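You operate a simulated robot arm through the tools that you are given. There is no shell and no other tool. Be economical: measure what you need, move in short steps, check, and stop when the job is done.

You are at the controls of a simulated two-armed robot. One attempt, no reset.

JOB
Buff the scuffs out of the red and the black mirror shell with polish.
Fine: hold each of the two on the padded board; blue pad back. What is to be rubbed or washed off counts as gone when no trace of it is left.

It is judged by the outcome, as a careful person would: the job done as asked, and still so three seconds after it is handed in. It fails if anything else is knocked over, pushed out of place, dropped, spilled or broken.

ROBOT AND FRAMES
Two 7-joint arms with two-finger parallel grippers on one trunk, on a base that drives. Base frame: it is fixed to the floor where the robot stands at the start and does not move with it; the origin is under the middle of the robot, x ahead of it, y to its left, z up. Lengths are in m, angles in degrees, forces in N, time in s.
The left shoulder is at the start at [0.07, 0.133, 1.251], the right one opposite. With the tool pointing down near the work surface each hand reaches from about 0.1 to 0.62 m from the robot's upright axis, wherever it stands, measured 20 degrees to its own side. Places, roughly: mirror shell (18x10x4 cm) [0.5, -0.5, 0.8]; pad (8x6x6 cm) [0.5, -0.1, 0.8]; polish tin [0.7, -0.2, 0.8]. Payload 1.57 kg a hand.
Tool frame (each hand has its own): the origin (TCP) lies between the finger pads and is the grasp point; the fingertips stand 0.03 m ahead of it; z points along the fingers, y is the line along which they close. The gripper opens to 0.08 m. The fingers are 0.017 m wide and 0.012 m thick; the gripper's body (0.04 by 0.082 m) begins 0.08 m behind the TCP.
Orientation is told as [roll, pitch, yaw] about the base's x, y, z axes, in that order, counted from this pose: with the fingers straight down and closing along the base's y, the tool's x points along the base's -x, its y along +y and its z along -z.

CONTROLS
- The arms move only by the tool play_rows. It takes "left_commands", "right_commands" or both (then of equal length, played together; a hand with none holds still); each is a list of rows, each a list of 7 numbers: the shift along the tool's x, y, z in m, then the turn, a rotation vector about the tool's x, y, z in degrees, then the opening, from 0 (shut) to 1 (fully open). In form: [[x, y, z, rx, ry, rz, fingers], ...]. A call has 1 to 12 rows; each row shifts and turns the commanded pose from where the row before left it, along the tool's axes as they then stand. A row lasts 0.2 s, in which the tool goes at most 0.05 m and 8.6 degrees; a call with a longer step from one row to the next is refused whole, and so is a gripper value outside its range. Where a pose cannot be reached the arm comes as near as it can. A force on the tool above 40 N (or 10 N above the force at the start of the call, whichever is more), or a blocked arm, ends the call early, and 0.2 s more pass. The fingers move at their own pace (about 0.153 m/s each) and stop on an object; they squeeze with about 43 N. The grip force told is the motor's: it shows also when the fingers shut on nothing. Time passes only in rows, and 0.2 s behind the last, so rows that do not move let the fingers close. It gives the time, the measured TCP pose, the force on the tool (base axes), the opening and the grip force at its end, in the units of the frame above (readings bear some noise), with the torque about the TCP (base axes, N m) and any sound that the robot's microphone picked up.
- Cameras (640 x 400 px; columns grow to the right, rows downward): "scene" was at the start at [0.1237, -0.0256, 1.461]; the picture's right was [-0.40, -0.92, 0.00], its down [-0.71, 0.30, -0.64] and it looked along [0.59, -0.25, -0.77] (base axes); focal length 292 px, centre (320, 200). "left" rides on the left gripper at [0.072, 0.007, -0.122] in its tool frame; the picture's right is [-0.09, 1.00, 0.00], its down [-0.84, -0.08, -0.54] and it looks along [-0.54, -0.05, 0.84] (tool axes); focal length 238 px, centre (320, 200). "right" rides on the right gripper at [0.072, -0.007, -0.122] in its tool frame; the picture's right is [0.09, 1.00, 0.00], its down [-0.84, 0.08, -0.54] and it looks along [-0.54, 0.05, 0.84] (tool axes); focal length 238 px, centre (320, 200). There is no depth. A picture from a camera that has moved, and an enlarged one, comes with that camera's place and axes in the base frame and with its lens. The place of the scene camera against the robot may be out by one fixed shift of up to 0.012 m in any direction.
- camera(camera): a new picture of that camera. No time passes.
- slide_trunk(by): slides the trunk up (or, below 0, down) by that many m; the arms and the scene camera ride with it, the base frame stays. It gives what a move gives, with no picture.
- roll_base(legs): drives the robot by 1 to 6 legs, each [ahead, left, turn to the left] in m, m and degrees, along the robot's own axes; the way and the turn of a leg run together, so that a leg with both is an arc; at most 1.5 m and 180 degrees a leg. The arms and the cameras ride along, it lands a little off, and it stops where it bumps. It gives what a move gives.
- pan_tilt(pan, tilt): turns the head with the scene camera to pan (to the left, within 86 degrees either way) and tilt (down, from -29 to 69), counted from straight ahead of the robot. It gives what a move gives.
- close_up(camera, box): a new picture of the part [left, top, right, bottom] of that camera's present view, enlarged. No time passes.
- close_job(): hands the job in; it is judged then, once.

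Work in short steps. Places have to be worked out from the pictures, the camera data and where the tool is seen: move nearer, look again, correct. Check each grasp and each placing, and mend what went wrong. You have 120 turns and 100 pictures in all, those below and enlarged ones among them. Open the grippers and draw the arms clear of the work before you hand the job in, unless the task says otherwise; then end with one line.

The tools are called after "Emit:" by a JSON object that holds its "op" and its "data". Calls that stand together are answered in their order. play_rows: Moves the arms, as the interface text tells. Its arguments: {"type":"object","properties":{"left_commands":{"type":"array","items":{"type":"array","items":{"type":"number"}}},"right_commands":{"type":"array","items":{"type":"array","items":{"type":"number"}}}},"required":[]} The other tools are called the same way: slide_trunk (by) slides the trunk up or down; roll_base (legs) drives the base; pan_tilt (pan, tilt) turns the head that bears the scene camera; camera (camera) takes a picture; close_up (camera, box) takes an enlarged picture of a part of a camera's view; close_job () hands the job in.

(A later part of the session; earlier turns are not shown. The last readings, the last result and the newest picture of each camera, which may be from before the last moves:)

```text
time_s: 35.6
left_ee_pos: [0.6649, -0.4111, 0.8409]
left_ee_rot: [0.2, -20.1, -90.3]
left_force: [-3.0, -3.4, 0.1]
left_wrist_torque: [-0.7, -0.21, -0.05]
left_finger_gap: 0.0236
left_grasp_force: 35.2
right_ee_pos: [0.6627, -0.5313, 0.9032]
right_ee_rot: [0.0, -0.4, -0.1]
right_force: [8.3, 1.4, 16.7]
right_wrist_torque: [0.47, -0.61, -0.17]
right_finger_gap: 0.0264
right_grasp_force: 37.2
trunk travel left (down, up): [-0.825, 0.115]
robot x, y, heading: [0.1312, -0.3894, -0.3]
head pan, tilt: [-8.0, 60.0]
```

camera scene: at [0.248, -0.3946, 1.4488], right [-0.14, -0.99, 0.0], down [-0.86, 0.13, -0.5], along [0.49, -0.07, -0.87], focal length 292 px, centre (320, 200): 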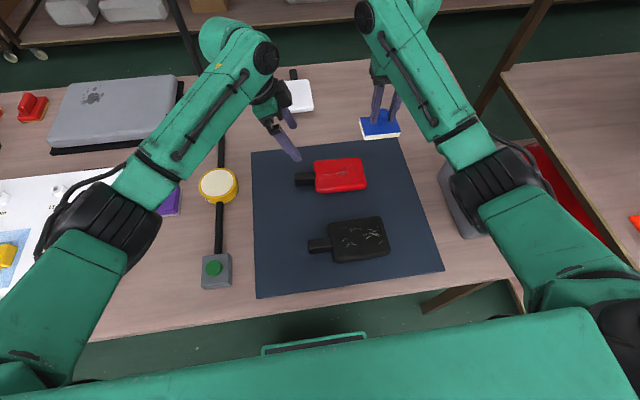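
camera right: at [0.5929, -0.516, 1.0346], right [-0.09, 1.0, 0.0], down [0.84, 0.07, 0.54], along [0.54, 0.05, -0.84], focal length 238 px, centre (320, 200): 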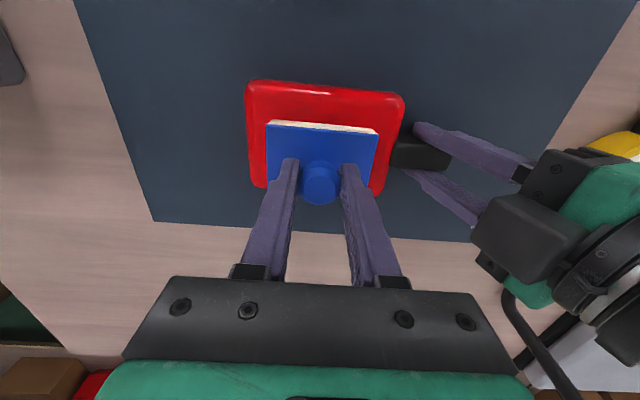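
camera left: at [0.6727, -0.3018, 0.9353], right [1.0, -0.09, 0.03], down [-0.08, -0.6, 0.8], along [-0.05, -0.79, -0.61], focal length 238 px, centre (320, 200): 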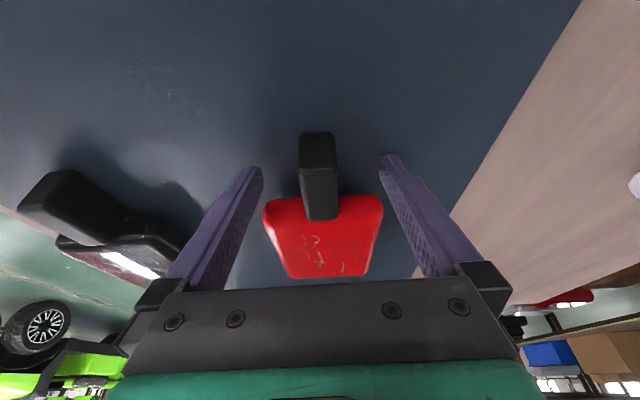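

Strokes went at about 15 N. I lift the pad aside to the right and look at the shell.

Emit:
{"op": "play_rows", "data": {"right_commands": [[0, 0, -0.01, 0, 0, 0, 0], [0, 0, -0.04, 0, 0, 0, 0], [0, -0.02, -0.04, 0, 0, 0, 0], [0, -0.04, -0.02, 0, 0, 0, 0], [0, -0.04, 0, 0, 0, 0, 0], [0, -0.02, 0, 0, 0, 0, 0]]}}

Emit:
{"op": "close_up", "data": {"camera": "scene", "box": [290, 140, 390, 210]}}

```text
time_s: 37.0
left_ee_pos: [0.6657, -0.4089, 0.8401]
left_ee_rot: [0.1, -20.0, -90.3]
left_force: [0.3, 1.1, 8.6]
left_wrist_torque: [-0.42, 0.13, -0.02]
left_finger_gap: 0.0235
left_grasp_force: 35.1
right_ee_pos: [0.6635, -0.6508, 1.0128]
right_ee_rot: [0.0, 0.1, -0.1]
right_force: [-0.3, 0.3, -0.3]
right_wrist_torque: [0.02, 0.01, 0.02]
right_finger_gap: 0.0265
right_grasp_force: 37.7
trunk travel left (down, up): [-0.825, 0.115]
robot x, y, heading: [0.1261, -0.3875, -0.2]
head pan, tilt: [-8.0, 60.0]
```

```text
5.71 times, centred on (340, 175) of scene
camera zoom: at [0.2458, -0.3939, 1.449], right [-0.14, -0.99, 0.0], down [-0.86, 0.12, -0.5], along [0.5, -0.07, -0.87], focal length 1669 px, centre (206, 343)
```

zoom: 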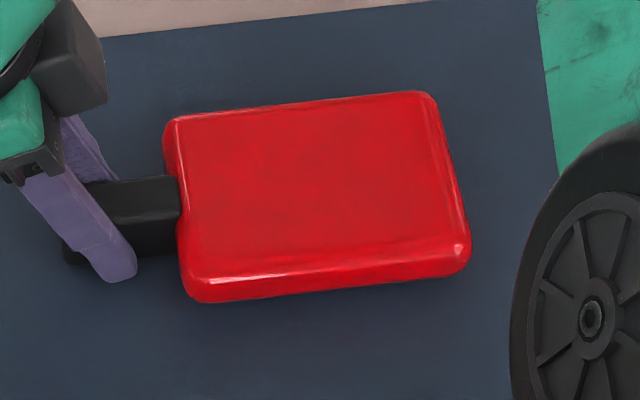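

The red top looks clean; a second view to be sure, and the black one for planning.

Emit:
{"op": "close_up", "data": {"camera": "left", "box": [250, 150, 390, 290]}}

Emit:
{"op": "close_up", "data": {"camera": "right", "box": [300, 60, 560, 220]}}

Emit:
{"op": "camera", "data": {"camera": "scene"}}

```text
2.86 times, centred on (320, 220) of left
camera zoom: at [0.6719, -0.3011, 0.9297], right [1.0, -0.09, 0.03], down [-0.08, -0.6, 0.8], along [-0.05, -0.79, -0.61], focal length 681 px, centre (320, 143)
```

zoom: 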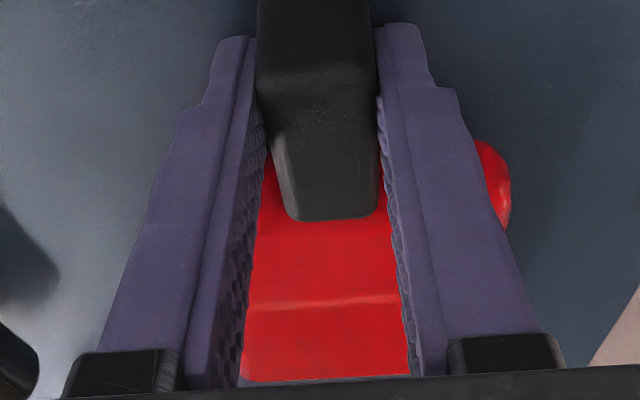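

```text
2.46 times, centred on (430, 140) of right
camera zoom: at [0.5914, -0.6558, 1.1342], right [-0.09, 1.0, 0.0], down [0.84, 0.07, 0.54], along [0.54, 0.05, -0.84], focal length 587 px, centre (49, 348)
```

zoom: 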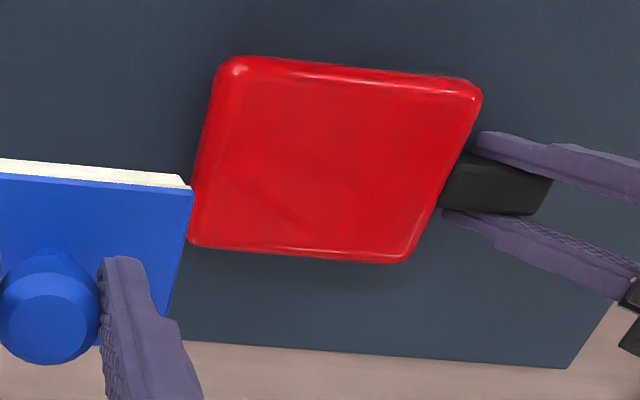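

```text
64 pictures are left
camera scene: at [0.2458, -0.3939, 1.449], right [-0.14, -0.99, 0.0], down [-0.86, 0.12, -0.5], along [0.5, -0.07, -0.87], focal length 292 px, centre (320, 200)
```

scene: 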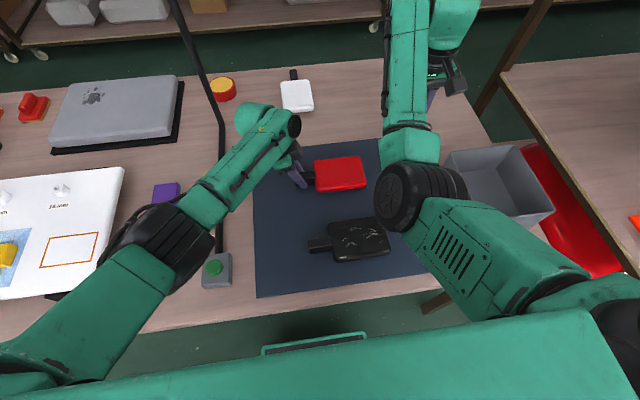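

There is a hint of a faint line on the red; I zoom in.

Emit:
{"op": "close_up", "data": {"camera": "right", "box": [370, 75, 500, 170]}}

Emit:
{"op": "close_up", "data": {"camera": "scene", "box": [312, 150, 372, 195]}}

```text
4.21 times, centred on (435, 122) of right
camera zoom: at [0.5914, -0.6558, 1.1342], right [-0.09, 1.0, 0.0], down [0.84, 0.07, 0.54], along [0.54, 0.05, -0.84], focal length 1004 px, centre (-164, 526)
```

zoom: 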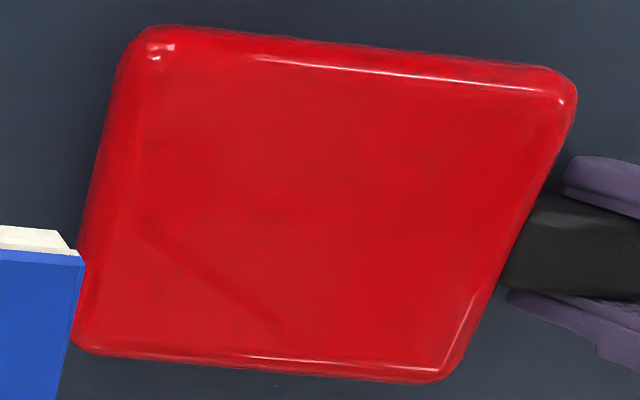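

```text
8.89 times, centred on (342, 172) of scene
camera zoom: at [0.2458, -0.3939, 1.449], right [-0.14, -0.99, 0.0], down [-0.86, 0.12, -0.5], along [0.5, -0.07, -0.87], focal length 2596 px, centre (124, 444)
```

zoom: 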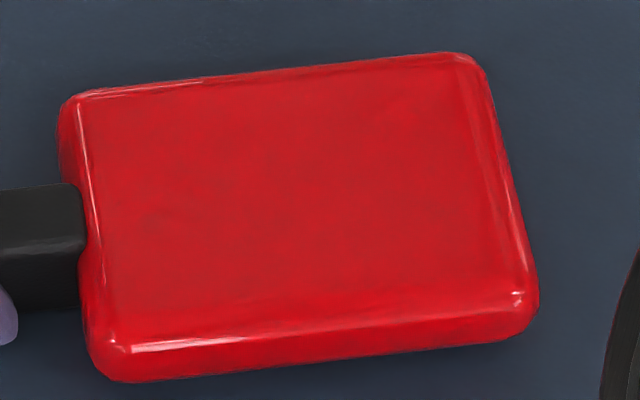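

Probably just shading, but I give the far right part one more round of strokes while the shell is still held.

Emit:
{"op": "play_rows", "data": {"right_commands": [[0, 0.03, 0, 0, 0, 0, 0], [0, 0.04, 0, 0, 0, 0, 0], [0, 0.04, 0.03, 0, 0, 0, 0], [0, 0.01, 0.04, 0, 0, 0, 0], [0, 0, 0.028, 0, 0, 0, 0], [0, 0, 0.006, 0, 0, 0, 0], [0, 0, 0.006, 0, 0, 0, 0], [-0.02, 0, 0, 0, 0, 0, 0], [-0.005, -0.006, 0, 0, 0, 0, 0], [0.025, 0, 0, 0, 0, 0, 0], [0.015, 0, 0, 0, 0, 0, 0], [-0.02, 0.01, 0, 0, 0, 0, 0]]}}

Emit:
{"op": "play_rows", "data": {"right_commands": [[-0.02, 0, 0, 0, 0, 0, 0], [0.02, 0.01, 0, 0, 0, 0, 0], [0.02, 0, 0, 0, 0, 0, 0], [-0.02, 0.01, 0, 0, 0, 0, 0], [-0.02, 0, 0, 0, 0, 0, 0], [0.02, 0.01, 0, 0, 0, 0, 0], [0.02, 0, 0, 0, 0, 0, 0], [-0.02, 0, 0, 0, 0, 0, 0], [0, -0.01, -0.012, 0, 0, 0, 0], [0, 0, -0.04, 0, 0, 0, 0], [0, -0.04, -0.04, 0, 0, 0, 0], [0, -0.04, 0, 0, 0, 0, 0]]}}

Emit:
{"op": "play_rows", "data": {"right_commands": [[0, -0.04, 0, 0, 0, 0, 0], [0, -0.02, 0, 0, 0, 0, 0]]}}

Emit:
{"op": "close_up", "data": {"camera": "right", "box": [370, 75, 500, 170]}}

Emit:
{"op": "close_up", "data": {"camera": "scene", "box": [312, 150, 372, 195]}}

```text
time_s: 39.6
left_ee_pos: [0.6635, -0.4098, 0.8399]
left_ee_rot: [0.1, -20.0, -90.2]
left_force: [5.6, -2.6, -3.0]
left_wrist_torque: [0.79, 0.15, 0.44]
left_finger_gap: 0.0234
left_grasp_force: 36.2
right_ee_pos: [0.6657, -0.5226, 0.9029]
right_ee_rot: [-0.1, 0.0, -0.1]
right_force: [-7.9, -1.3, 16.9]
right_wrist_torque: [-0.14, 0.34, 0.05]
right_finger_gap: 0.0265
right_grasp_force: 37.8
trunk travel left (down, up): [-0.825, 0.115]
robot x, y, heading: [0.131, -0.3889, 0.1]
head pan, tilt: [-8.0, 60.0]
```

```text
refused: row 11 steps farther than a row can; nothing moved
```

```text
time_s: 40.2
left_ee_pos: [0.6641, -0.4104, 0.8395]
left_ee_rot: [0.1, -20.2, -90.3]
left_force: [-0.8, -4.7, -0.1]
left_wrist_torque: [0.68, 0.03, -0.02]
left_finger_gap: 0.0236
left_grasp_force: 35.9
right_ee_pos: [0.6671, -0.5845, 0.9032]
right_ee_rot: [0.2, -0.3, -0.1]
right_force: [-0.6, 5.8, 13.0]
right_wrist_torque: [0.71, 0.03, 0.03]
right_finger_gap: 0.0266
right_grasp_force: 37.3
trunk travel left (down, up): [-0.825, 0.115]
robot x, y, heading: [0.1323, -0.3868, -0.3]
head pan, tilt: [-8.0, 60.0]
```

```text
4.21 times, centred on (435, 122) of right
camera zoom: at [0.5941, -0.59, 1.0237], right [-0.09, 1.0, 0.0], down [0.84, 0.07, 0.54], along [0.54, 0.05, -0.84], focal length 1004 px, centre (-164, 526)
```

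zoom: 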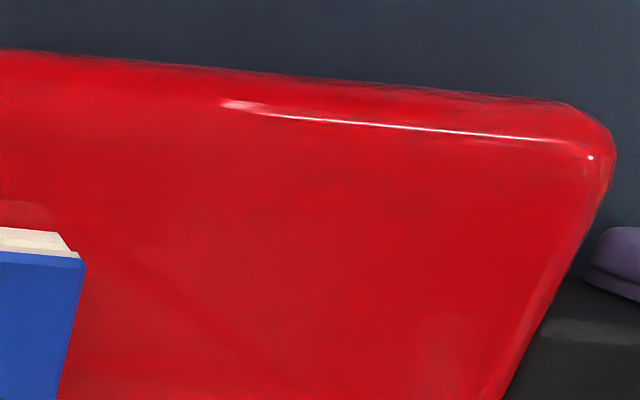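

```text
8.89 times, centred on (342, 172) of scene
camera zoom: at [0.2448, -0.3929, 1.4491], right [-0.14, -0.99, 0.0], down [-0.86, 0.12, -0.5], along [0.5, -0.07, -0.87], focal length 2596 px, centre (124, 444)
```

zoom: 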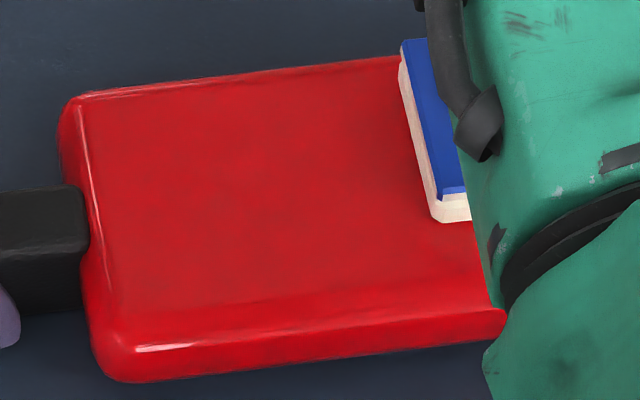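

That refused batch left the pad on the shell's right end, harmless. The faint line stays at the same picture place from another viewpoint, so it is a reflection; red is clean. I lift the right hand away.

Emit:
{"op": "play_rows", "data": {"right_commands": [[0, 0, -0.012, 0, 0, 0, 0], [0, 0, -0.03, 0, 0, 0, 0], [0, 0, -0.04, 0, 0, 0, 0], [0, -0.03, -0.03, 0, 0, 0, 0], [0, -0.03, 0, 0, 0, 0, 0]]}}

Emit:
{"op": "close_up", "data": {"camera": "scene", "box": [290, 140, 410, 210]}}

```text
time_s: 41.4
left_ee_pos: [0.6667, -0.4101, 0.8399]
left_ee_rot: [0.1, -20.0, -90.3]
left_force: [0.5, 1.3, 6.1]
left_wrist_torque: [-0.82, -0.03, 0.16]
left_finger_gap: 0.0237
left_grasp_force: 36.0
right_ee_pos: [0.6681, -0.6471, 1.0161]
right_ee_rot: [0.1, -0.1, -0.2]
right_force: [0.3, -0.6, -0.6]
right_wrist_torque: [0.05, 0.03, -0.01]
right_finger_gap: 0.0265
right_grasp_force: 37.8
trunk travel left (down, up): [-0.825, 0.115]
robot x, y, heading: [0.1282, -0.3884, -0.4]
head pan, tilt: [-8.0, 60.0]
```

```text
5.33 times, centred on (350, 175) of scene
camera zoom: at [0.246, -0.3946, 1.449], right [-0.14, -0.99, 0.0], down [-0.86, 0.12, -0.5], along [0.5, -0.07, -0.87], focal length 1558 px, centre (160, 333)
```

zoom: 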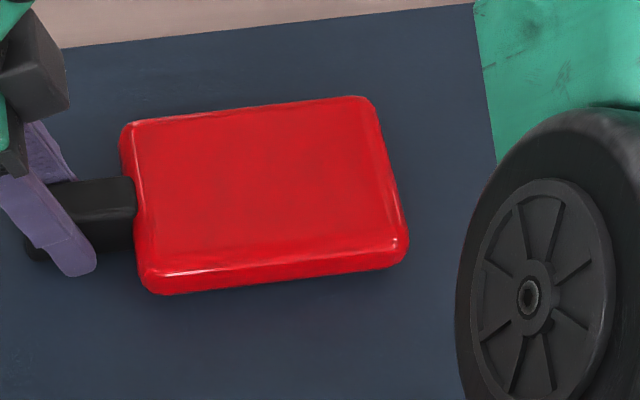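

Red is spotless. I release its stem and raise the left hand.

Emit:
{"op": "play_rows", "data": {"left_commands": [[0, 0, 0, 0, 0, 0, 0.5], [0, 0, 0, 0, 0, 0, 1], [0, 0, 0, 0, 0, 0, 1], [-0.007, 0, -0.019, 0, 0, 0, 1], [-0.015, 0, -0.04, 0, 0, 0, 1], [-0.015, 0, -0.04, 0, 0, 0, 1], [-0.015, 0, -0.042, 0, 0, 0, 1]]}}

Emit:
{"op": "camera", "data": {"camera": "scene"}}

```text
time_s: 43.0
left_ee_pos: [0.6666, -0.4131, 0.9892]
left_ee_rot: [-0.1, -20.0, -90.3]
left_force: [0.1, 0.6, 0.3]
left_wrist_torque: [0.03, 0.01, -0.01]
left_finger_gap: 0.0801
left_grasp_force: 0.0
right_ee_pos: [0.6698, -0.648, 1.0162]
right_ee_rot: [-0.1, 0.0, -0.1]
right_force: [-0.2, -0.6, -0.6]
right_wrist_torque: [0.01, 0.0, 0.0]
right_finger_gap: 0.0266
right_grasp_force: 37.3
trunk travel left (down, up): [-0.825, 0.115]
robot x, y, heading: [0.1266, -0.3895, -0.5]
head pan, tilt: [-8.0, 60.0]
```

```text
58 pictures are left
camera scene: at [0.2472, -0.3943, 1.4488], right [-0.14, -0.99, 0.0], down [-0.86, 0.12, -0.5], along [0.49, -0.07, -0.87], focal length 292 px, centre (320, 200)
```

scene: 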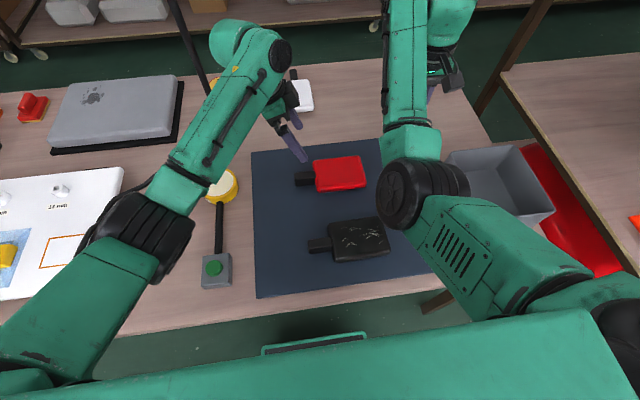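

Now the left hand goes over the black stem at about [0.484, -0.428].

Emit:
{"op": "play_rows", "data": {"left_commands": [[0, -0.035, 0, 0, 0, 0, 1], [0, -0.035, 0, 0, 0, 0, 1], [0, -0.035, 0, 0, 0, 0, 1], [0, -0.035, 0, 0, 0, 0, 1], [0, -0.035, 0, 0, 0, 0, 1], [0, -0.007, 0, 0, 0, 0, 1], [0, 0, 0, 0, 0, 0, 1]]}}

Emit:
{"op": "camera", "data": {"camera": "left"}}

Emit:
{"op": "camera", "data": {"camera": "scene"}}

```text
time_s: 44.6
left_ee_pos: [0.4838, -0.4131, 0.9899]
left_ee_rot: [0.1, -20.0, -90.3]
left_force: [-0.5, -0.5, 0.3]
left_wrist_torque: [0.0, 0.03, 0.0]
left_finger_gap: 0.0802
left_grasp_force: 0.1
right_ee_pos: [0.6703, -0.6469, 1.0162]
right_ee_rot: [0.0, 0.0, -0.2]
right_force: [-0.3, -0.3, -0.1]
right_wrist_torque: [0.01, 0.05, 0.0]
right_finger_gap: 0.0267
right_grasp_force: 37.6
trunk travel left (down, up): [-0.825, 0.115]
robot x, y, heading: [0.1261, -0.3876, -0.4]
head pan, tilt: [-8.0, 60.0]
```

```text
57 pictures are left
camera left: at [0.49, -0.3031, 1.0798], right [1.0, -0.09, 0.03], down [-0.08, -0.6, 0.8], along [-0.05, -0.79, -0.61], focal length 238 px, centre (320, 200)
```

left: 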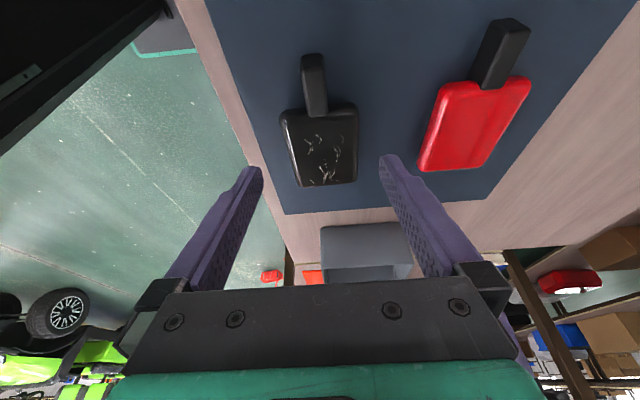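

```text
56 pictures are left
camera scene: at [0.2478, -0.3943, 1.4488], right [-0.14, -0.99, 0.0], down [-0.86, 0.12, -0.5], along [0.49, -0.07, -0.87], focal length 292 px, centre (320, 200)
```

scene: 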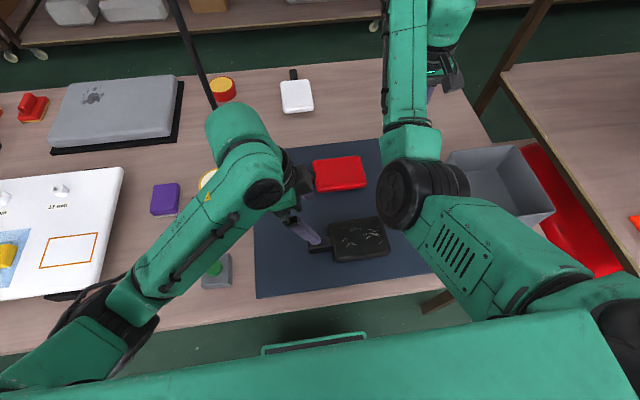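

Stem geometry matches the red case; target is [0.482, −0.424, 0.839]. I descend 90 % and look.

Emit:
{"op": "play_rows", "data": {"left_commands": [[0.00744, -0.0015, 0.0262, 0, 0, 0, 1], [0.00744, 0, 0.0262, 0, 0, 0, 1], [0.00744, 0, 0.0262, 0, 0, 0, 1], [0.00744, 0, 0.0262, 0, 0, 0, 1], [0.00744, 0, 0.0262, 0, 0, 0, 1], [0, 0, 0, 0, 0, 0, 1]]}}

Emit:
{"op": "camera", "data": {"camera": "left"}}

Emit:
{"op": "close_up", "data": {"camera": "scene", "box": [270, 190, 410, 280]}}

```text
time_s: 46.0
left_ee_pos: [0.4827, -0.4202, 0.8543]
left_ee_rot: [-0.1, -20.1, -90.3]
left_force: [0.3, 0.2, -0.7]
left_wrist_torque: [0.02, -0.01, -0.02]
left_finger_gap: 0.0801
left_grasp_force: 0.1
right_ee_pos: [0.6702, -0.647, 1.0165]
right_ee_rot: [0.1, -0.1, -0.2]
right_force: [-0.3, 0.0, -1.0]
right_wrist_torque: [0.01, 0.0, -0.03]
right_finger_gap: 0.0267
right_grasp_force: 37.6
trunk travel left (down, up): [-0.825, 0.115]
robot x, y, heading: [0.1277, -0.3885, -0.3]
head pan, tilt: [-8.0, 60.0]
```

```text
55 pictures are left
camera left: at [0.4889, -0.3112, 0.9439], right [1.0, -0.09, 0.03], down [-0.08, -0.6, 0.8], along [-0.05, -0.79, -0.61], focal length 238 px, centre (320, 200)
```

left: 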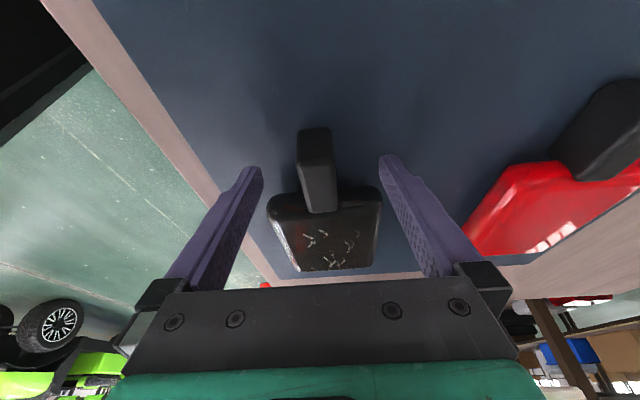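

```text
4.44 times, centred on (340, 235) of scene
camera zoom: at [0.2474, -0.3943, 1.4489], right [-0.14, -0.99, 0.0], down [-0.86, 0.12, -0.5], along [0.49, -0.07, -0.87], focal length 1298 px, centre (231, 44)
```

zoom: 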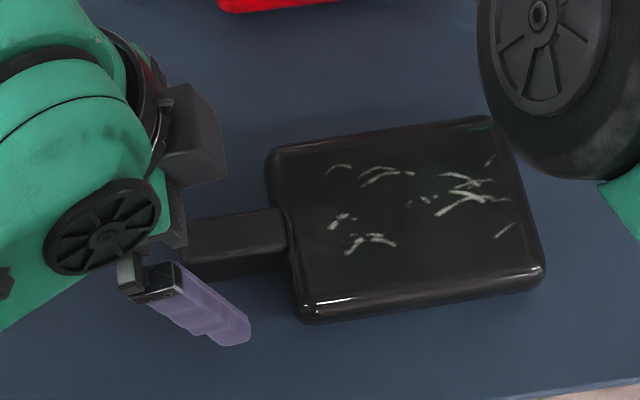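

Centred well. I lower the last 15 mm and close.

Emit:
{"op": "play_rows", "data": {"left_commands": [[0.002, -0.0005, 0.0075, 0, 0, 0, 1], [0.002, 0, 0.0075, 0, 0, 0, 1], [0, 0, 0, 0, 0, 0, 0.5], [0, 0, 0, 0, 0, 0, 0.3], [0, 0, 0, 0, 0, 0, 0], [0, 0, 0, 0, 0, 0, 0], [0, 0, 0, 0, 0, 0, 0]]}}

Emit:
{"op": "close_up", "data": {"camera": "scene", "box": [270, 190, 410, 280]}}

```text
time_s: 47.6
left_ee_pos: [0.4816, -0.4215, 0.8392]
left_ee_rot: [0.0, -20.1, -90.2]
left_force: [-1.1, 0.1, 7.7]
left_wrist_torque: [-0.21, 0.14, 0.1]
left_finger_gap: 0.0234
left_grasp_force: 35.1
right_ee_pos: [0.6684, -0.6465, 1.0168]
right_ee_rot: [0.0, 0.0, -0.2]
right_force: [-0.2, -0.7, -0.7]
right_wrist_torque: [0.02, 0.0, 0.0]
right_finger_gap: 0.0266
right_grasp_force: 36.9
trunk travel left (down, up): [-0.825, 0.115]
robot x, y, heading: [0.1278, -0.3916, -0.0]
head pan, tilt: [-8.0, 60.0]
```

```text
4.44 times, centred on (340, 235) of scene
camera zoom: at [0.2462, -0.3938, 1.449], right [-0.14, -0.99, 0.0], down [-0.86, 0.12, -0.5], along [0.5, -0.07, -0.87], focal length 1298 px, centre (231, 44)
```

zoom: 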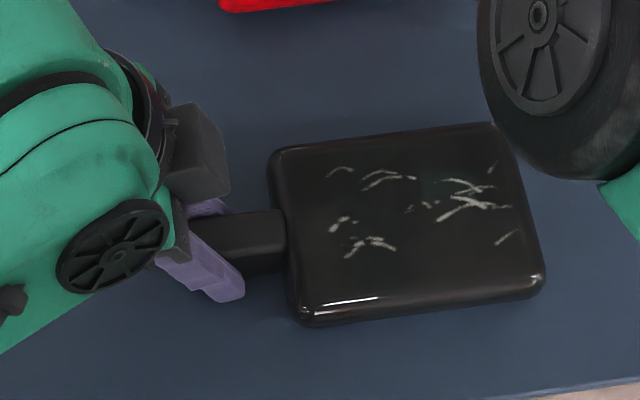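

Black stem gripped. Scuffs span x 0.467–0.517, y −0.48…−0.57. I bring the pad above the black shell's centre.

Emit:
{"op": "play_rows", "data": {"right_commands": [[0.03, 0.015, 0, 0, 0, 0, 0], [0.03, 0.018, 0, 0, 0, 0, 0], [0.03, 0.018, 0, 0, 0, 0, 0], [0.03, 0.018, 0.01, 0, 0, 0, 0], [0.03, 0.018, 0.02, 0, 0, 0, 0], [0.03, 0.018, 0.02, 0, 0, 0, 0], [0.001, 0.017, 0.02, 0, 0, 0, 0], [0, 0, 0.02, 0, 0, 0, 0], [0, 0, 0, 0, 0, 0, 0]]}}

Emit:
{"op": "camera", "data": {"camera": "right"}}

Emit:
{"op": "close_up", "data": {"camera": "scene", "box": [250, 150, 450, 290]}}

```text
time_s: 48.9
left_ee_pos: [0.4823, -0.4201, 0.8391]
left_ee_rot: [0.1, -20.0, -90.3]
left_force: [-4.0, 2.6, 7.3]
left_wrist_torque: [0.14, 0.28, -0.04]
left_finger_gap: 0.0238
left_grasp_force: 35.5
right_ee_pos: [0.5824, -0.6442, 0.9663]
right_ee_rot: [-8.1, -5.1, -4.0]
right_force: [-0.3, 0.2, -1.2]
right_wrist_torque: [0.01, 0.0, -0.02]
right_finger_gap: 0.0268
right_grasp_force: 37.9
right hand out of reach, approached as far as the arm can: row 2, 3, 4
trunk travel left (down, up): [-0.825, 0.115]
robot x, y, heading: [0.1314, -0.3913, -0.3]
head pan, tilt: [-8.0, 60.0]
stopped in row 6 (right hand): the arm was blocked; the commanded pose is now the measured one
```

```text
52 pictures are left
camera right: at [0.5005, -0.6274, 1.0807], right [-0.01, 0.99, -0.15], down [0.8, 0.1, 0.6], along [0.61, -0.11, -0.79], focal length 238 px, centre (320, 200)
```

right: 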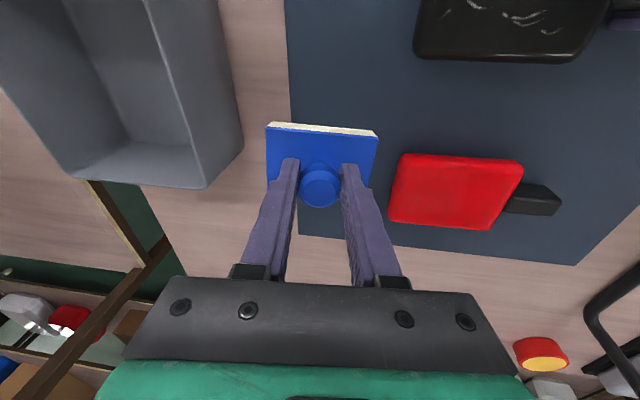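

```text
2.86 times, centred on (350, 220) of scene
camera zoom: at [0.2462, -0.3936, 1.4488], right [-0.14, -0.99, 0.0], down [-0.86, 0.12, -0.5], along [0.5, -0.07, -0.87], focal length 834 px, centre (234, 143)
```

zoom: 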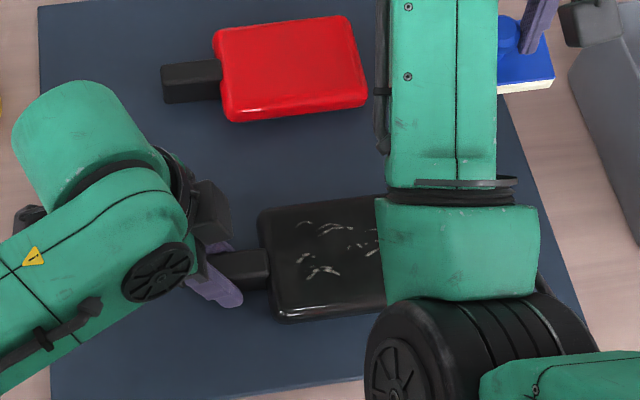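

The right arm cannot fold that near. I will instead release, back the base 0.175 m and reuse the arm postures that worked for the red shell. First: left releases and rises, right levels its hand and goes back out.

Emit:
{"op": "play_rows", "data": {"right_commands": [[-0.02, 0, -0.01, -2.7, 1.7, -1.3, 0], [-0.02, 0, -0.01, -2.7, 1.7, -1.3, 0], [-0.02, 0, -0.01, -2.7, 1.7, -1.3, 0], [-0.015, 0, -0.01, 0, 0, 0, 0], [-0.01, 0, -0.01, 0, 0, 0, 0], [0, 0, 0, 0, 0, 0, 0], [0, 0, 0, 0, 0, 0, 0]], "left_commands": [[0, 0, 0, 0, 0, 0, 0.5], [0, 0, 0, 0, 0, 0, 1], [0, 0, 0, 0, 0, 0, 1], [-0.007, 0, -0.019, 0, 0, 0, 1], [-0.015, 0, -0.04, 0, 0, 0, 1], [-0.015, 0, -0.04, 0, 0, 0, 1], [-0.015, 0, -0.042, 0, 0, 0, 1]]}}

Emit:
{"op": "camera", "data": {"camera": "scene"}}

```text
time_s: 50.5
left_ee_pos: [0.4826, -0.4219, 0.9905]
left_ee_rot: [0.1, -20.1, -90.3]
left_force: [-0.5, -0.5, 0.9]
left_wrist_torque: [0.01, 0.02, -0.02]
left_finger_gap: 0.0799
left_grasp_force: 0.0
right_ee_pos: [0.6639, -0.6432, 1.0186]
right_ee_rot: [0.1, 0.3, -0.4]
right_force: [-0.4, -0.3, -1.0]
right_wrist_torque: [-0.01, 0.02, 0.01]
right_finger_gap: 0.0265
right_grasp_force: 37.4
trunk travel left (down, up): [-0.825, 0.115]
robot x, y, heading: [0.1247, -0.388, -0.6]
head pan, tilt: [-8.0, 60.0]
```

```text
50 pictures are left
camera scene: at [0.2475, -0.3944, 1.4488], right [-0.14, -0.99, 0.0], down [-0.86, 0.12, -0.5], along [0.49, -0.07, -0.87], focal length 292 px, centre (320, 200)
```

scene: 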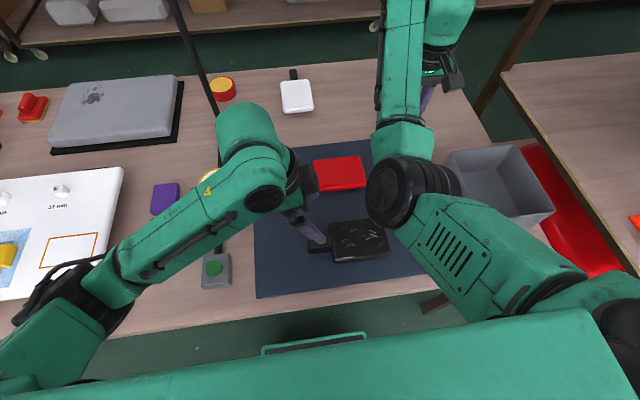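

Recovered. Now I back the base up by 0.175 m.

Emit:
{"op": "roll_base", "data": {"legs": [[-0.175, 0, 0]]}}

Emit:
{"op": "pan_tilt", "data": {"pan": -10, "tilt": 55}}

Emit:
{"op": "camera", "data": {"camera": "scene"}}

```text
time_s: 51.9
left_ee_pos: [0.3101, -0.4198, 0.9895]
left_ee_rot: [0.0, -20.0, -89.9]
left_force: [-0.3, 1.2, 0.2]
left_wrist_torque: [-0.02, 0.03, 0.01]
left_finger_gap: 0.0799
left_grasp_force: 0.0
right_ee_pos: [0.4903, -0.6416, 1.0178]
right_ee_rot: [0.0, 0.5, -0.2]
right_force: [0.2, 1.6, -1.2]
right_wrist_torque: [-0.02, -0.02, 0.01]
right_finger_gap: 0.0265
right_grasp_force: 37.2
trunk travel left (down, up): [-0.825, 0.115]
robot x, y, heading: [-0.0447, -0.3892, -0.1]
head pan, tilt: [-8.0, 60.0]
```

```text
time_s: 52.6
left_ee_pos: [0.3092, -0.4192, 0.9889]
left_ee_rot: [0.1, -20.0, -90.1]
left_force: [-0.9, -0.8, 0.5]
left_wrist_torque: [-0.03, 0.01, 0.01]
left_finger_gap: 0.0803
left_grasp_force: 0.1
right_ee_pos: [0.4905, -0.6414, 1.0194]
right_ee_rot: [0.1, 0.3, -0.2]
right_force: [-0.8, -0.6, -1.5]
right_wrist_torque: [0.01, -0.01, 0.02]
right_finger_gap: 0.0262
right_grasp_force: 37.4
trunk travel left (down, up): [-0.825, 0.115]
robot x, y, heading: [-0.0449, -0.389, -0.2]
head pan, tilt: [-10.0, 55.0]
```

```text
49 pictures are left
camera scene: at [0.0772, -0.3964, 1.4549], right [-0.18, -0.98, 0.0], down [-0.81, 0.14, -0.57], along [0.56, -0.1, -0.82], focal length 292 px, centre (320, 200)
```

scene: 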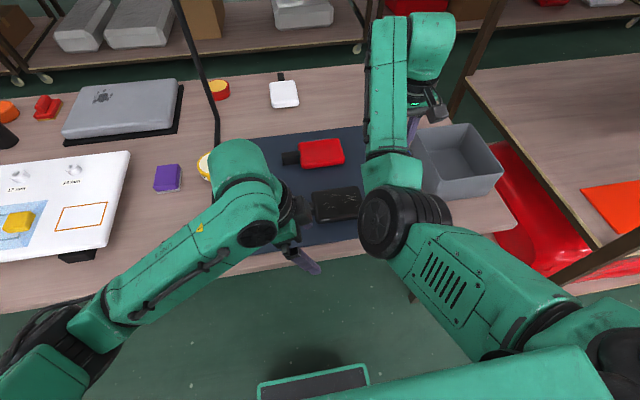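

Left hand returns above the black stem.

Emit:
{"op": "play_rows", "data": {"left_commands": [[0, 0.035, 0, 0, 0, 0, 1], [0, 0.035, 0, 0, 0, 0, 1], [0, 0.035, 0, 0, 0, 0, 1], [0, 0.035, 0, 0, 0, 0, 1], [-0.002, 0.033, 0, 0, 0, 0, 1], [0, 0, 0, 0, 0, 0, 1]]}}

Emit:
{"op": "camera", "data": {"camera": "left"}}

```text
time_s: 54.0
left_ee_pos: [0.4809, -0.4227, 0.992]
left_ee_rot: [0.2, -20.1, -90.2]
left_force: [-0.3, 0.3, -0.2]
left_wrist_torque: [-0.02, 0.02, 0.0]
left_finger_gap: 0.0798
left_grasp_force: 0.0
right_ee_pos: [0.4899, -0.641, 1.0205]
right_ee_rot: [0.1, 0.2, -0.3]
right_force: [-0.6, 0.0, -0.2]
right_wrist_torque: [0.02, -0.01, -0.03]
right_finger_gap: 0.0264
right_grasp_force: 37.5
trunk travel left (down, up): [-0.825, 0.115]
robot x, y, heading: [-0.0475, -0.3886, -0.2]
head pan, tilt: [-10.0, 55.0]
```

```text
48 pictures are left
camera left: at [0.4868, -0.313, 1.0812], right [1.0, -0.09, 0.03], down [-0.08, -0.6, 0.8], along [-0.05, -0.79, -0.6], focal length 238 px, centre (320, 200)
```

left: 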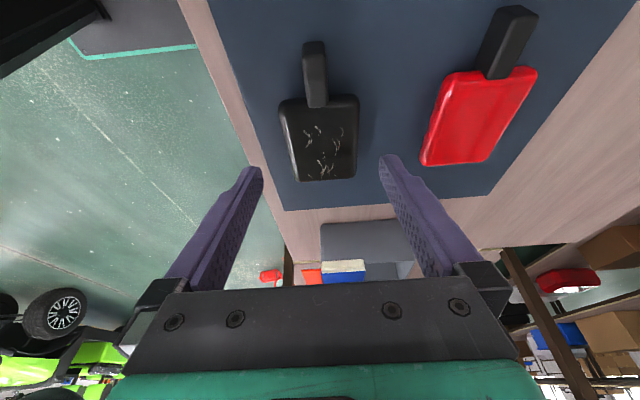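

Aligned; straight down to z ≈ 0.84 and close.

Emit:
{"op": "play_rows", "data": {"left_commands": [[0.0087, 0, 0.0238, 0, 0, 0, 1], [0.0087, 0, 0.0238, 0, 0, 0, 1], [0.0087, 0, 0.0238, 0, 0, 0, 1], [0.0087, 0, 0.0238, 0, 0, 0, 1], [0.0087, 0, 0.0238, 0, 0, 0, 1], [0.0087, 0, 0.0238, 0, 0, 0, 1], [0, 0, 0, 0, 0, 0, 0.5], [0, 0, 0, 0, 0, 0, 0.3], [0, 0, 0, 0, 0, 0, 0], [0, 0, 0, 0, 0, 0, 0], [0, 0, 0, 0, 0, 0, 0]]}}

Emit:
{"op": "close_up", "data": {"camera": "scene", "box": [250, 150, 410, 260]}}

```text
time_s: 56.4
left_ee_pos: [0.4805, -0.4225, 0.8391]
left_ee_rot: [0.0, -20.0, -90.1]
left_force: [0.2, -1.7, 0.1]
left_wrist_torque: [0.04, 0.01, -0.02]
left_finger_gap: 0.0235
left_grasp_force: 35.3
right_ee_pos: [0.4893, -0.6402, 1.0196]
right_ee_rot: [0.1, 0.3, -0.3]
right_force: [-0.1, -0.1, -0.6]
right_wrist_torque: [0.02, 0.02, 0.01]
right_finger_gap: 0.0265
right_grasp_force: 37.6
trunk travel left (down, up): [-0.825, 0.115]
robot x, y, heading: [-0.0486, -0.3901, -0.1]
head pan, tilt: [-10.0, 55.0]
```

```text
3.64 times, centred on (330, 205) of scene
camera zoom: at [0.0774, -0.3965, 1.4549], right [-0.18, -0.98, 0.0], down [-0.81, 0.14, -0.57], along [0.56, -0.1, -0.82], focal length 1062 px, centre (284, 182)
```

zoom: 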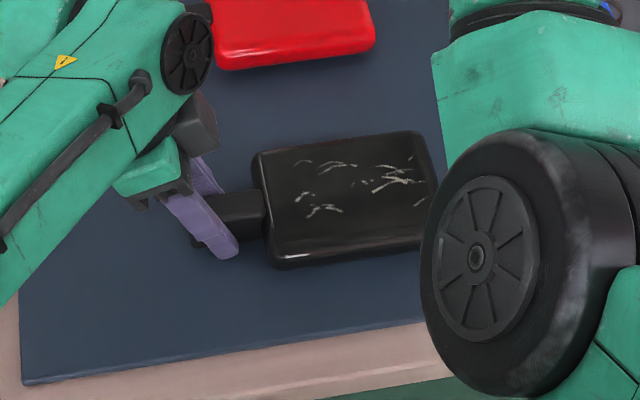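

Held. Now the pad goes in over the black shell.

Emit:
{"op": "play_rows", "data": {"right_commands": [[0, 0.02, 0.005, 0, 0, 0, 0], [0, 0.025, 0.01, 0, 0, 0, 0], [0, 0.025, 0.015, 0, 0, 0, 0], [0, 0.025, 0.02, 0, 0, 0, 0], [0.001, 0.02, 0.02, 0, 0, 0, 0], [0, 0, 0.02, 0, 0, 0, 0], [0, 0, 0.014, 0, 0, 0, 0], [0, 0, 0, 0, 0, 0, 0]]}}

Emit:
{"op": "camera", "data": {"camera": "right"}}

```text
time_s: 58.2
left_ee_pos: [0.4808, -0.4222, 0.8388]
left_ee_rot: [0.1, -20.0, -90.2]
left_force: [-0.7, -0.7, 0.1]
left_wrist_torque: [0.06, -0.05, -0.01]
left_finger_gap: 0.0236
left_grasp_force: 35.9
right_ee_pos: [0.4916, -0.5327, 0.9177]
right_ee_rot: [-0.3, -0.1, -0.7]
right_force: [-1.2, -0.7, 0.1]
right_wrist_torque: [-0.03, 0.01, 0.03]
right_finger_gap: 0.0265
right_grasp_force: 37.5
trunk travel left (down, up): [-0.825, 0.115]
robot x, y, heading: [-0.0482, -0.3922, -0.3]
head pan, tilt: [-10.0, 55.0]
```

```text
46 pictures are left
camera right: at [0.4191, -0.5372, 1.0393], right [-0.08, 1.0, -0.01], down [0.84, 0.07, 0.54], along [0.54, 0.04, -0.84], focal length 238 px, centre (320, 200)
```

right: 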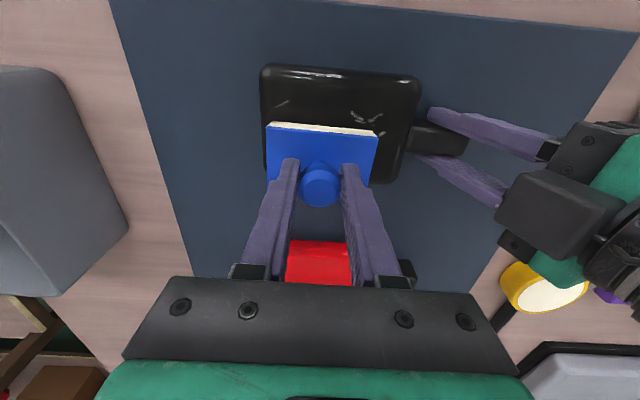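

Body centre is about [0.482, −0.518], scuffs x 0.455–0.51. I lower to light contact.

Emit:
{"op": "play_rows", "data": {"right_commands": [[0.006, 0.01, 0.004, 0, 0, 0, 0], [0, 0, 0.004, 0, 0, 0, 0], [0, 0, 0.003, 0, 0, 0, 0], [0, 0, 0.002, 0, 0, 0, 0], [0, 0, 0, 0, 0, 0, 0]]}}

```text
time_s: 59.4
left_ee_pos: [0.4808, -0.4217, 0.8394]
left_ee_rot: [0.0, -19.9, -90.1]
left_force: [0.1, 0.7, -0.3]
left_wrist_torque: [0.02, 0.03, 0.01]
left_finger_gap: 0.0237
left_grasp_force: 35.9
right_ee_pos: [0.4894, -0.531, 0.9096]
right_ee_rot: [-0.7, -0.6, -1.4]
right_force: [-0.3, -0.7, -0.1]
right_wrist_torque: [-0.04, -0.01, 0.0]
right_finger_gap: 0.0265
right_grasp_force: 37.4
trunk travel left (down, up): [-0.825, 0.115]
robot x, y, heading: [-0.0451, -0.3888, -0.1]
head pan, tilt: [-10.0, 55.0]
```

The arm did not follow fully (no contact, wrist drifting), it seems near a joint limit. I look at the elbow posture.

Emit:
{"op": "camera", "data": {"camera": "scene"}}

```text
45 pictures are left
camera scene: at [0.0775, -0.3964, 1.4549], right [-0.18, -0.98, 0.0], down [-0.81, 0.14, -0.57], along [0.56, -0.1, -0.82], focal length 292 px, centre (320, 200)
```

scene: 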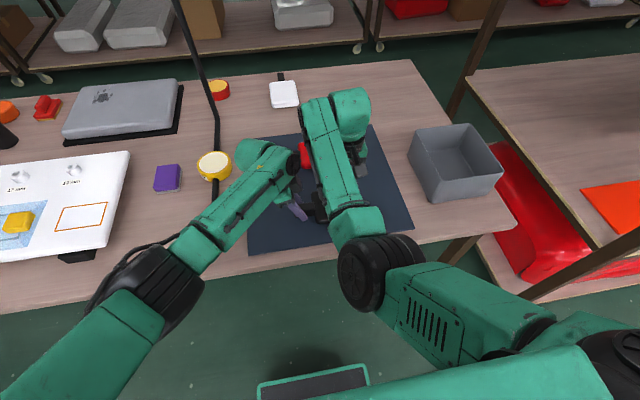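

The elbow has swung inboard. I lift a bit and turn the wrist clockwise (the direction it was drifting) to get away from the limit.

Emit:
{"op": "play_rows", "data": {"right_commands": [[0, 0, -0.02, 0, 0, 0, 0], [0, 0, -0.02, 0, 0, 4, 0], [0, 0, 0, 0, 0, 8, 0], [0, 0, 0, 0, 0, 8, 0], [0, 0, 0, 0, 0, 5, 0], [0, 0, 0, 0, 0, 0, 0]]}}

Emit:
{"op": "camera", "data": {"camera": "scene"}}

```text
time_s: 60.8
left_ee_pos: [0.4803, -0.4229, 0.8394]
left_ee_rot: [0.1, -20.0, -90.1]
left_force: [0.1, -0.1, 0.4]
left_wrist_torque: [0.03, 0.03, 0.01]
left_finger_gap: 0.0233
left_grasp_force: 35.7
right_ee_pos: [0.4841, -0.5399, 0.9419]
right_ee_rot: [-1.5, -0.7, -27.0]
right_force: [1.1, 0.6, -0.8]
right_wrist_torque: [0.01, 0.04, -0.01]
right_finger_gap: 0.0263
right_grasp_force: 37.1
trunk travel left (down, up): [-0.825, 0.115]
robot x, y, heading: [-0.0467, -0.3887, -0.2]
head pan, tilt: [-10.0, 55.0]
```

```text
44 pictures are left
camera scene: at [0.0775, -0.3964, 1.4549], right [-0.18, -0.98, 0.0], down [-0.81, 0.14, -0.57], along [0.56, -0.1, -0.82], focal length 292 px, centre (320, 200)
```

scene: 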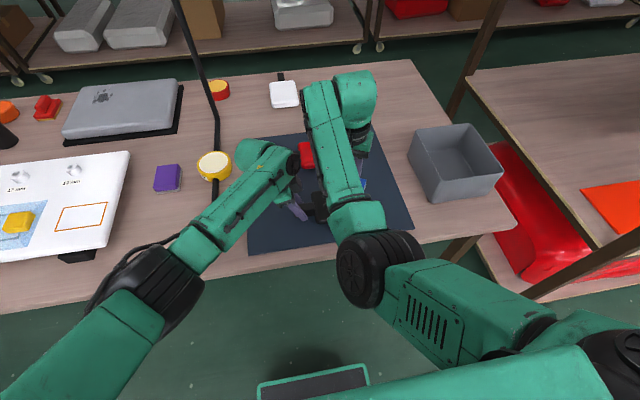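

The limit is not the wrist turn. The right arm is fine further out to its side, so I will release, and shift the base 0.12 m left so the shell lies there. First: raise both hands and level the right.

Emit:
{"op": "play_rows", "data": {"right_commands": [[0, 0, -0.02, 0, 0, -8.3, 0], [0, 0, -0.02, 0, 0, -8.3, 0], [0, 0, -0.02, 0, 0, -8.4, 0], [0, -0.03, -0.015, 0, 0, 0, 0], [0, -0.03, 0, 0, 0, 0, 0], [0, -0.03, 0, 0, 0, 0, 0], [0, -0.03, 0, 0, 0, 0, 0], [0, 0, 0, 0, 0, 0, 0]], "left_commands": [[0, 0, 0, 0, 0, 0, 0.5], [0, 0, 0, 0, 0, 0, 1], [0, 0, 0, 0, 0, 0, 1], [-0.007, 0, -0.019, 0, 0, 0, 1], [-0.015, 0, -0.04, 0, 0, 0, 1], [-0.015, 0, -0.04, 0, 0, 0, 1], [-0.015, 0, -0.042, 0, 0, 0, 1], [0, 0, 0, 0, 0, 0, 1]]}}

Emit:
{"op": "camera", "data": {"camera": "scene"}}

```text
time_s: 62.6
left_ee_pos: [0.4833, -0.4215, 0.9904]
left_ee_rot: [0.2, -19.9, -90.0]
left_force: [0.2, 0.4, 0.0]
left_wrist_torque: [0.01, 0.02, -0.03]
left_finger_gap: 0.0798
left_grasp_force: 0.2
right_ee_pos: [0.4865, -0.6394, 1.0148]
right_ee_rot: [0.1, 0.3, -0.2]
right_force: [0.3, -0.1, -0.8]
right_wrist_torque: [-0.02, 0.04, 0.02]
right_finger_gap: 0.0267
right_grasp_force: 37.6
right hand out of reach, approached as far as the arm can: row 4
trunk travel left (down, up): [-0.825, 0.115]
robot x, y, heading: [-0.0473, -0.3875, 0.2]
head pan, tilt: [-10.0, 55.0]
```

```text
43 pictures are left
camera scene: at [0.0774, -0.3956, 1.4549], right [-0.18, -0.98, 0.0], down [-0.81, 0.14, -0.57], along [0.56, -0.1, -0.82], focal length 292 px, centre (320, 200)
```

scene: 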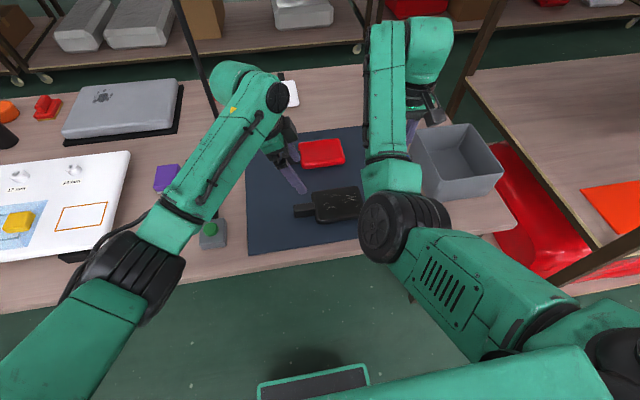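

Now the base shifts 0.12 m left.

Emit:
{"op": "roll_base", "data": {"legs": [[0, 0.12, 0]]}}

```text
time_s: 63.8
left_ee_pos: [0.4829, -0.3057, 0.9904]
left_ee_rot: [0.1, -19.9, -90.2]
left_force: [-0.2, 0.3, -0.1]
left_wrist_torque: [0.01, 0.0, 0.04]
left_finger_gap: 0.0801
left_grasp_force: 0.1
right_ee_pos: [0.4859, -0.5215, 1.0132]
right_ee_rot: [0.2, 0.3, -0.3]
right_force: [0.4, -0.7, -1.6]
right_wrist_torque: [0.04, -0.01, 0.08]
right_finger_gap: 0.0267
right_grasp_force: 37.7
trunk travel left (down, up): [-0.825, 0.115]
robot x, y, heading: [-0.0491, -0.2689, -0.2]
head pan, tilt: [-10.0, 55.0]
```

Before gripping again, I test in a hover (pad 3 cm above the shell) that the right hand can sweep the needed area.

Emit:
{"op": "play_rows", "data": {"right_commands": [[0, 0, 0.03, 0, 0, 0, 0], [0, 0, 0.03, 0, 0, 0, 0], [0, 0, 0.018, 0, 0, 0, 0], [0.02, 0.015, 0, 0, 0, 0, 0], [0, -0.045, 0, 0, 0, 0, 0], [-0.04, 0, 0, 0, 0, 0, 0], [0, 0.045, 0, 0, 0, 0, 0], [0, 0, 0, 0, 0, 0, 0]]}}

```text
time_s: 65.6
left_ee_pos: [0.4832, -0.3042, 0.9901]
left_ee_rot: [0.1, -20.0, -90.2]
left_force: [-0.6, 0.1, -0.1]
left_wrist_torque: [0.0, 0.0, 0.03]
left_finger_gap: 0.0797
left_grasp_force: 0.0
right_ee_pos: [0.5083, -0.508, 0.9343]
right_ee_rot: [0.2, 0.3, -0.2]
right_force: [0.1, -0.1, -1.2]
right_wrist_torque: [-0.03, -0.01, 0.0]
right_finger_gap: 0.0265
right_grasp_force: 36.9
trunk travel left (down, up): [-0.825, 0.115]
robot x, y, heading: [-0.0465, -0.2694, -0.1]
head pan, tilt: [-10.0, 55.0]
```

The sweep works. Now raise the right hand a bit, and bring the left back above the black stem.

Emit:
{"op": "play_rows", "data": {"left_commands": [[0, 0, 0, 0, 0, 0, 1], [-0.0275, 0, 0.01, 0, 0, 0, 1], [-0.0275, 0, 0.01, 0, 0, 0, 1], [-0.0275, 0, 0.01, 0, 0, 0, 1], [-0.0275, 0, 0.01, 0, 0, 0, 1], [0, 0, 0, 0, 0, 0, 1]], "right_commands": [[0, -0.03, -0.03, 0, 0, 0, 0], [0.02, -0.02, -0.02, 0, 0, 0, 0], [0, 0, 0, 0, 0, 0, 0], [0, 0, 0, 0, 0, 0, 0], [0, 0, 0, 0, 0, 0, 0], [0, 0, 0, 0, 0, 0, 0]]}}

Emit:
{"op": "camera", "data": {"camera": "left"}}

```text
time_s: 67.0
left_ee_pos: [0.4838, -0.4214, 0.9907]
left_ee_rot: [0.1, -20.0, -90.0]
left_force: [0.3, 0.8, -0.4]
left_wrist_torque: [0.0, -0.01, 0.01]
left_finger_gap: 0.0801
left_grasp_force: 0.0
right_ee_pos: [0.4877, -0.556, 0.9861]
right_ee_rot: [0.1, 0.3, -0.2]
right_force: [1.4, 0.2, 0.2]
right_wrist_torque: [-0.04, 0.04, -0.02]
right_finger_gap: 0.0265
right_grasp_force: 37.1
trunk travel left (down, up): [-0.825, 0.115]
robot x, y, heading: [-0.0456, -0.2697, -0.2]
head pan, tilt: [-10.0, 55.0]
```

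```text
42 pictures are left
camera left: at [0.4884, -0.3124, 1.08], right [1.0, -0.09, 0.03], down [-0.08, -0.6, 0.8], along [-0.05, -0.79, -0.6], focal length 238 px, centre (320, 200)
```

left: 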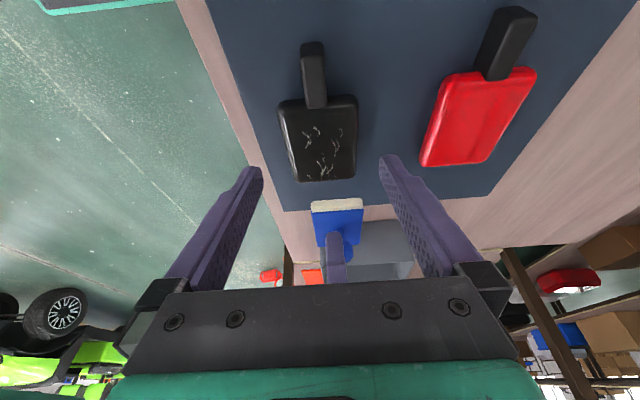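

Aligned as before (2 mm correction in x); down and close.

Emit:
{"op": "play_rows", "data": {"left_commands": [[0.0087, -0.002, 0.0238, 0, 0, 0, 1], [0.0087, 0, 0.0238, 0, 0, 0, 1], [0.0087, 0, 0.0238, 0, 0, 0, 1], [0.0087, 0, 0.0238, 0, 0, 0, 1], [0.0087, 0, 0.0238, 0, 0, 0, 1], [0.0083, 0, 0.0228, 0, 0, 0, 1], [0, 0, 0, 0, 0, 0, 0.5], [0, 0, 0, 0, 0, 0, 0.3], [0, 0, 0, 0, 0, 0, 0], [0, 0, 0, 0, 0, 0, 0], [0, 0, 0, 0, 0, 0, 0]]}}

Emit:
{"op": "camera", "data": {"camera": "scene"}}

```text
time_s: 69.4
left_ee_pos: [0.4676, -0.4147, 0.8868]
left_ee_rot: [0.1, -20.0, -90.3]
left_force: [0.3, 0.3, -0.6]
left_wrist_torque: [-0.05, 0.0, -0.01]
left_finger_gap: 0.0002
left_grasp_force: 20.6
left hand out of reach, approached as far as the arm can: row 4, 5, 6
right_ee_pos: [0.487, -0.5553, 0.9857]
right_ee_rot: [0.0, 0.4, -0.2]
right_force: [-0.3, 0.1, -0.3]
right_wrist_torque: [0.0, -0.04, -0.01]
right_finger_gap: 0.0267
right_grasp_force: 37.3
trunk travel left (down, up): [-0.825, 0.115]
robot x, y, heading: [-0.0476, -0.271, -0.2]
head pan, tilt: [-10.0, 55.0]
```

```text
41 pictures are left
camera scene: at [0.0776, -0.2782, 1.4549], right [-0.18, -0.98, 0.0], down [-0.81, 0.14, -0.57], along [0.56, -0.1, -0.82], focal length 292 px, centre (320, 200)
```

scene: 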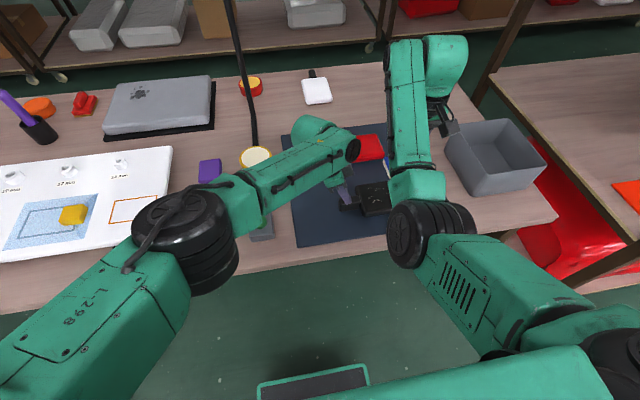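

The left arm is now stretched too far (fingers closed above the stem, nothing touched). A compromise: open, raise, and shift the base 0.06 m right and 0.02 ahead.

Emit:
{"op": "play_rows", "data": {"left_commands": [[0, 0, 0, 0, 0, 0, 0.5], [-0.014, 0, -0.038, 0, 0, 0, 1], [-0.014, 0, -0.038, 0, 0, 0, 1], [-0.014, 0, -0.038, 0, 0, 0, 1], [-0.009, 0, -0.028, 0, 0, 0, 1], [0, 0, 0, 0, 0, 0, 1]]}}

Emit:
{"op": "roll_base", "data": {"legs": [[0.02, -0.06, 0]]}}

```text
time_s: 70.8
left_ee_pos: [0.465, -0.4159, 1.04]
left_ee_rot: [0.1, -19.9, -90.0]
left_force: [0.3, 0.3, 0.5]
left_wrist_torque: [0.03, -0.01, 0.02]
left_finger_gap: 0.0801
left_grasp_force: 0.0
right_ee_pos: [0.4868, -0.5558, 0.9855]
right_ee_rot: [0.0, 0.2, -0.4]
right_force: [1.1, -0.3, -1.2]
right_wrist_torque: [-0.02, 0.04, 0.0]
right_finger_gap: 0.0264
right_grasp_force: 37.4
trunk travel left (down, up): [-0.825, 0.115]
robot x, y, heading: [-0.0492, -0.2763, -0.2]
head pan, tilt: [-10.0, 55.0]
```

```text
time_s: 71.8
left_ee_pos: [0.4841, -0.4713, 1.041]
left_ee_rot: [0.2, -20.2, -90.2]
left_force: [0.2, 0.2, -0.7]
left_wrist_torque: [-0.01, -0.01, 0.06]
left_finger_gap: 0.0801
left_grasp_force: 0.1
right_ee_pos: [0.5066, -0.6117, 0.9882]
right_ee_rot: [-0.1, 0.2, -0.2]
right_force: [-0.4, 0.1, 0.2]
right_wrist_torque: [-0.03, 0.01, -0.01]
right_finger_gap: 0.0267
right_grasp_force: 37.9
trunk travel left (down, up): [-0.825, 0.115]
robot x, y, heading: [-0.0249, -0.326, -0.1]
head pan, tilt: [-10.0, 55.0]
```

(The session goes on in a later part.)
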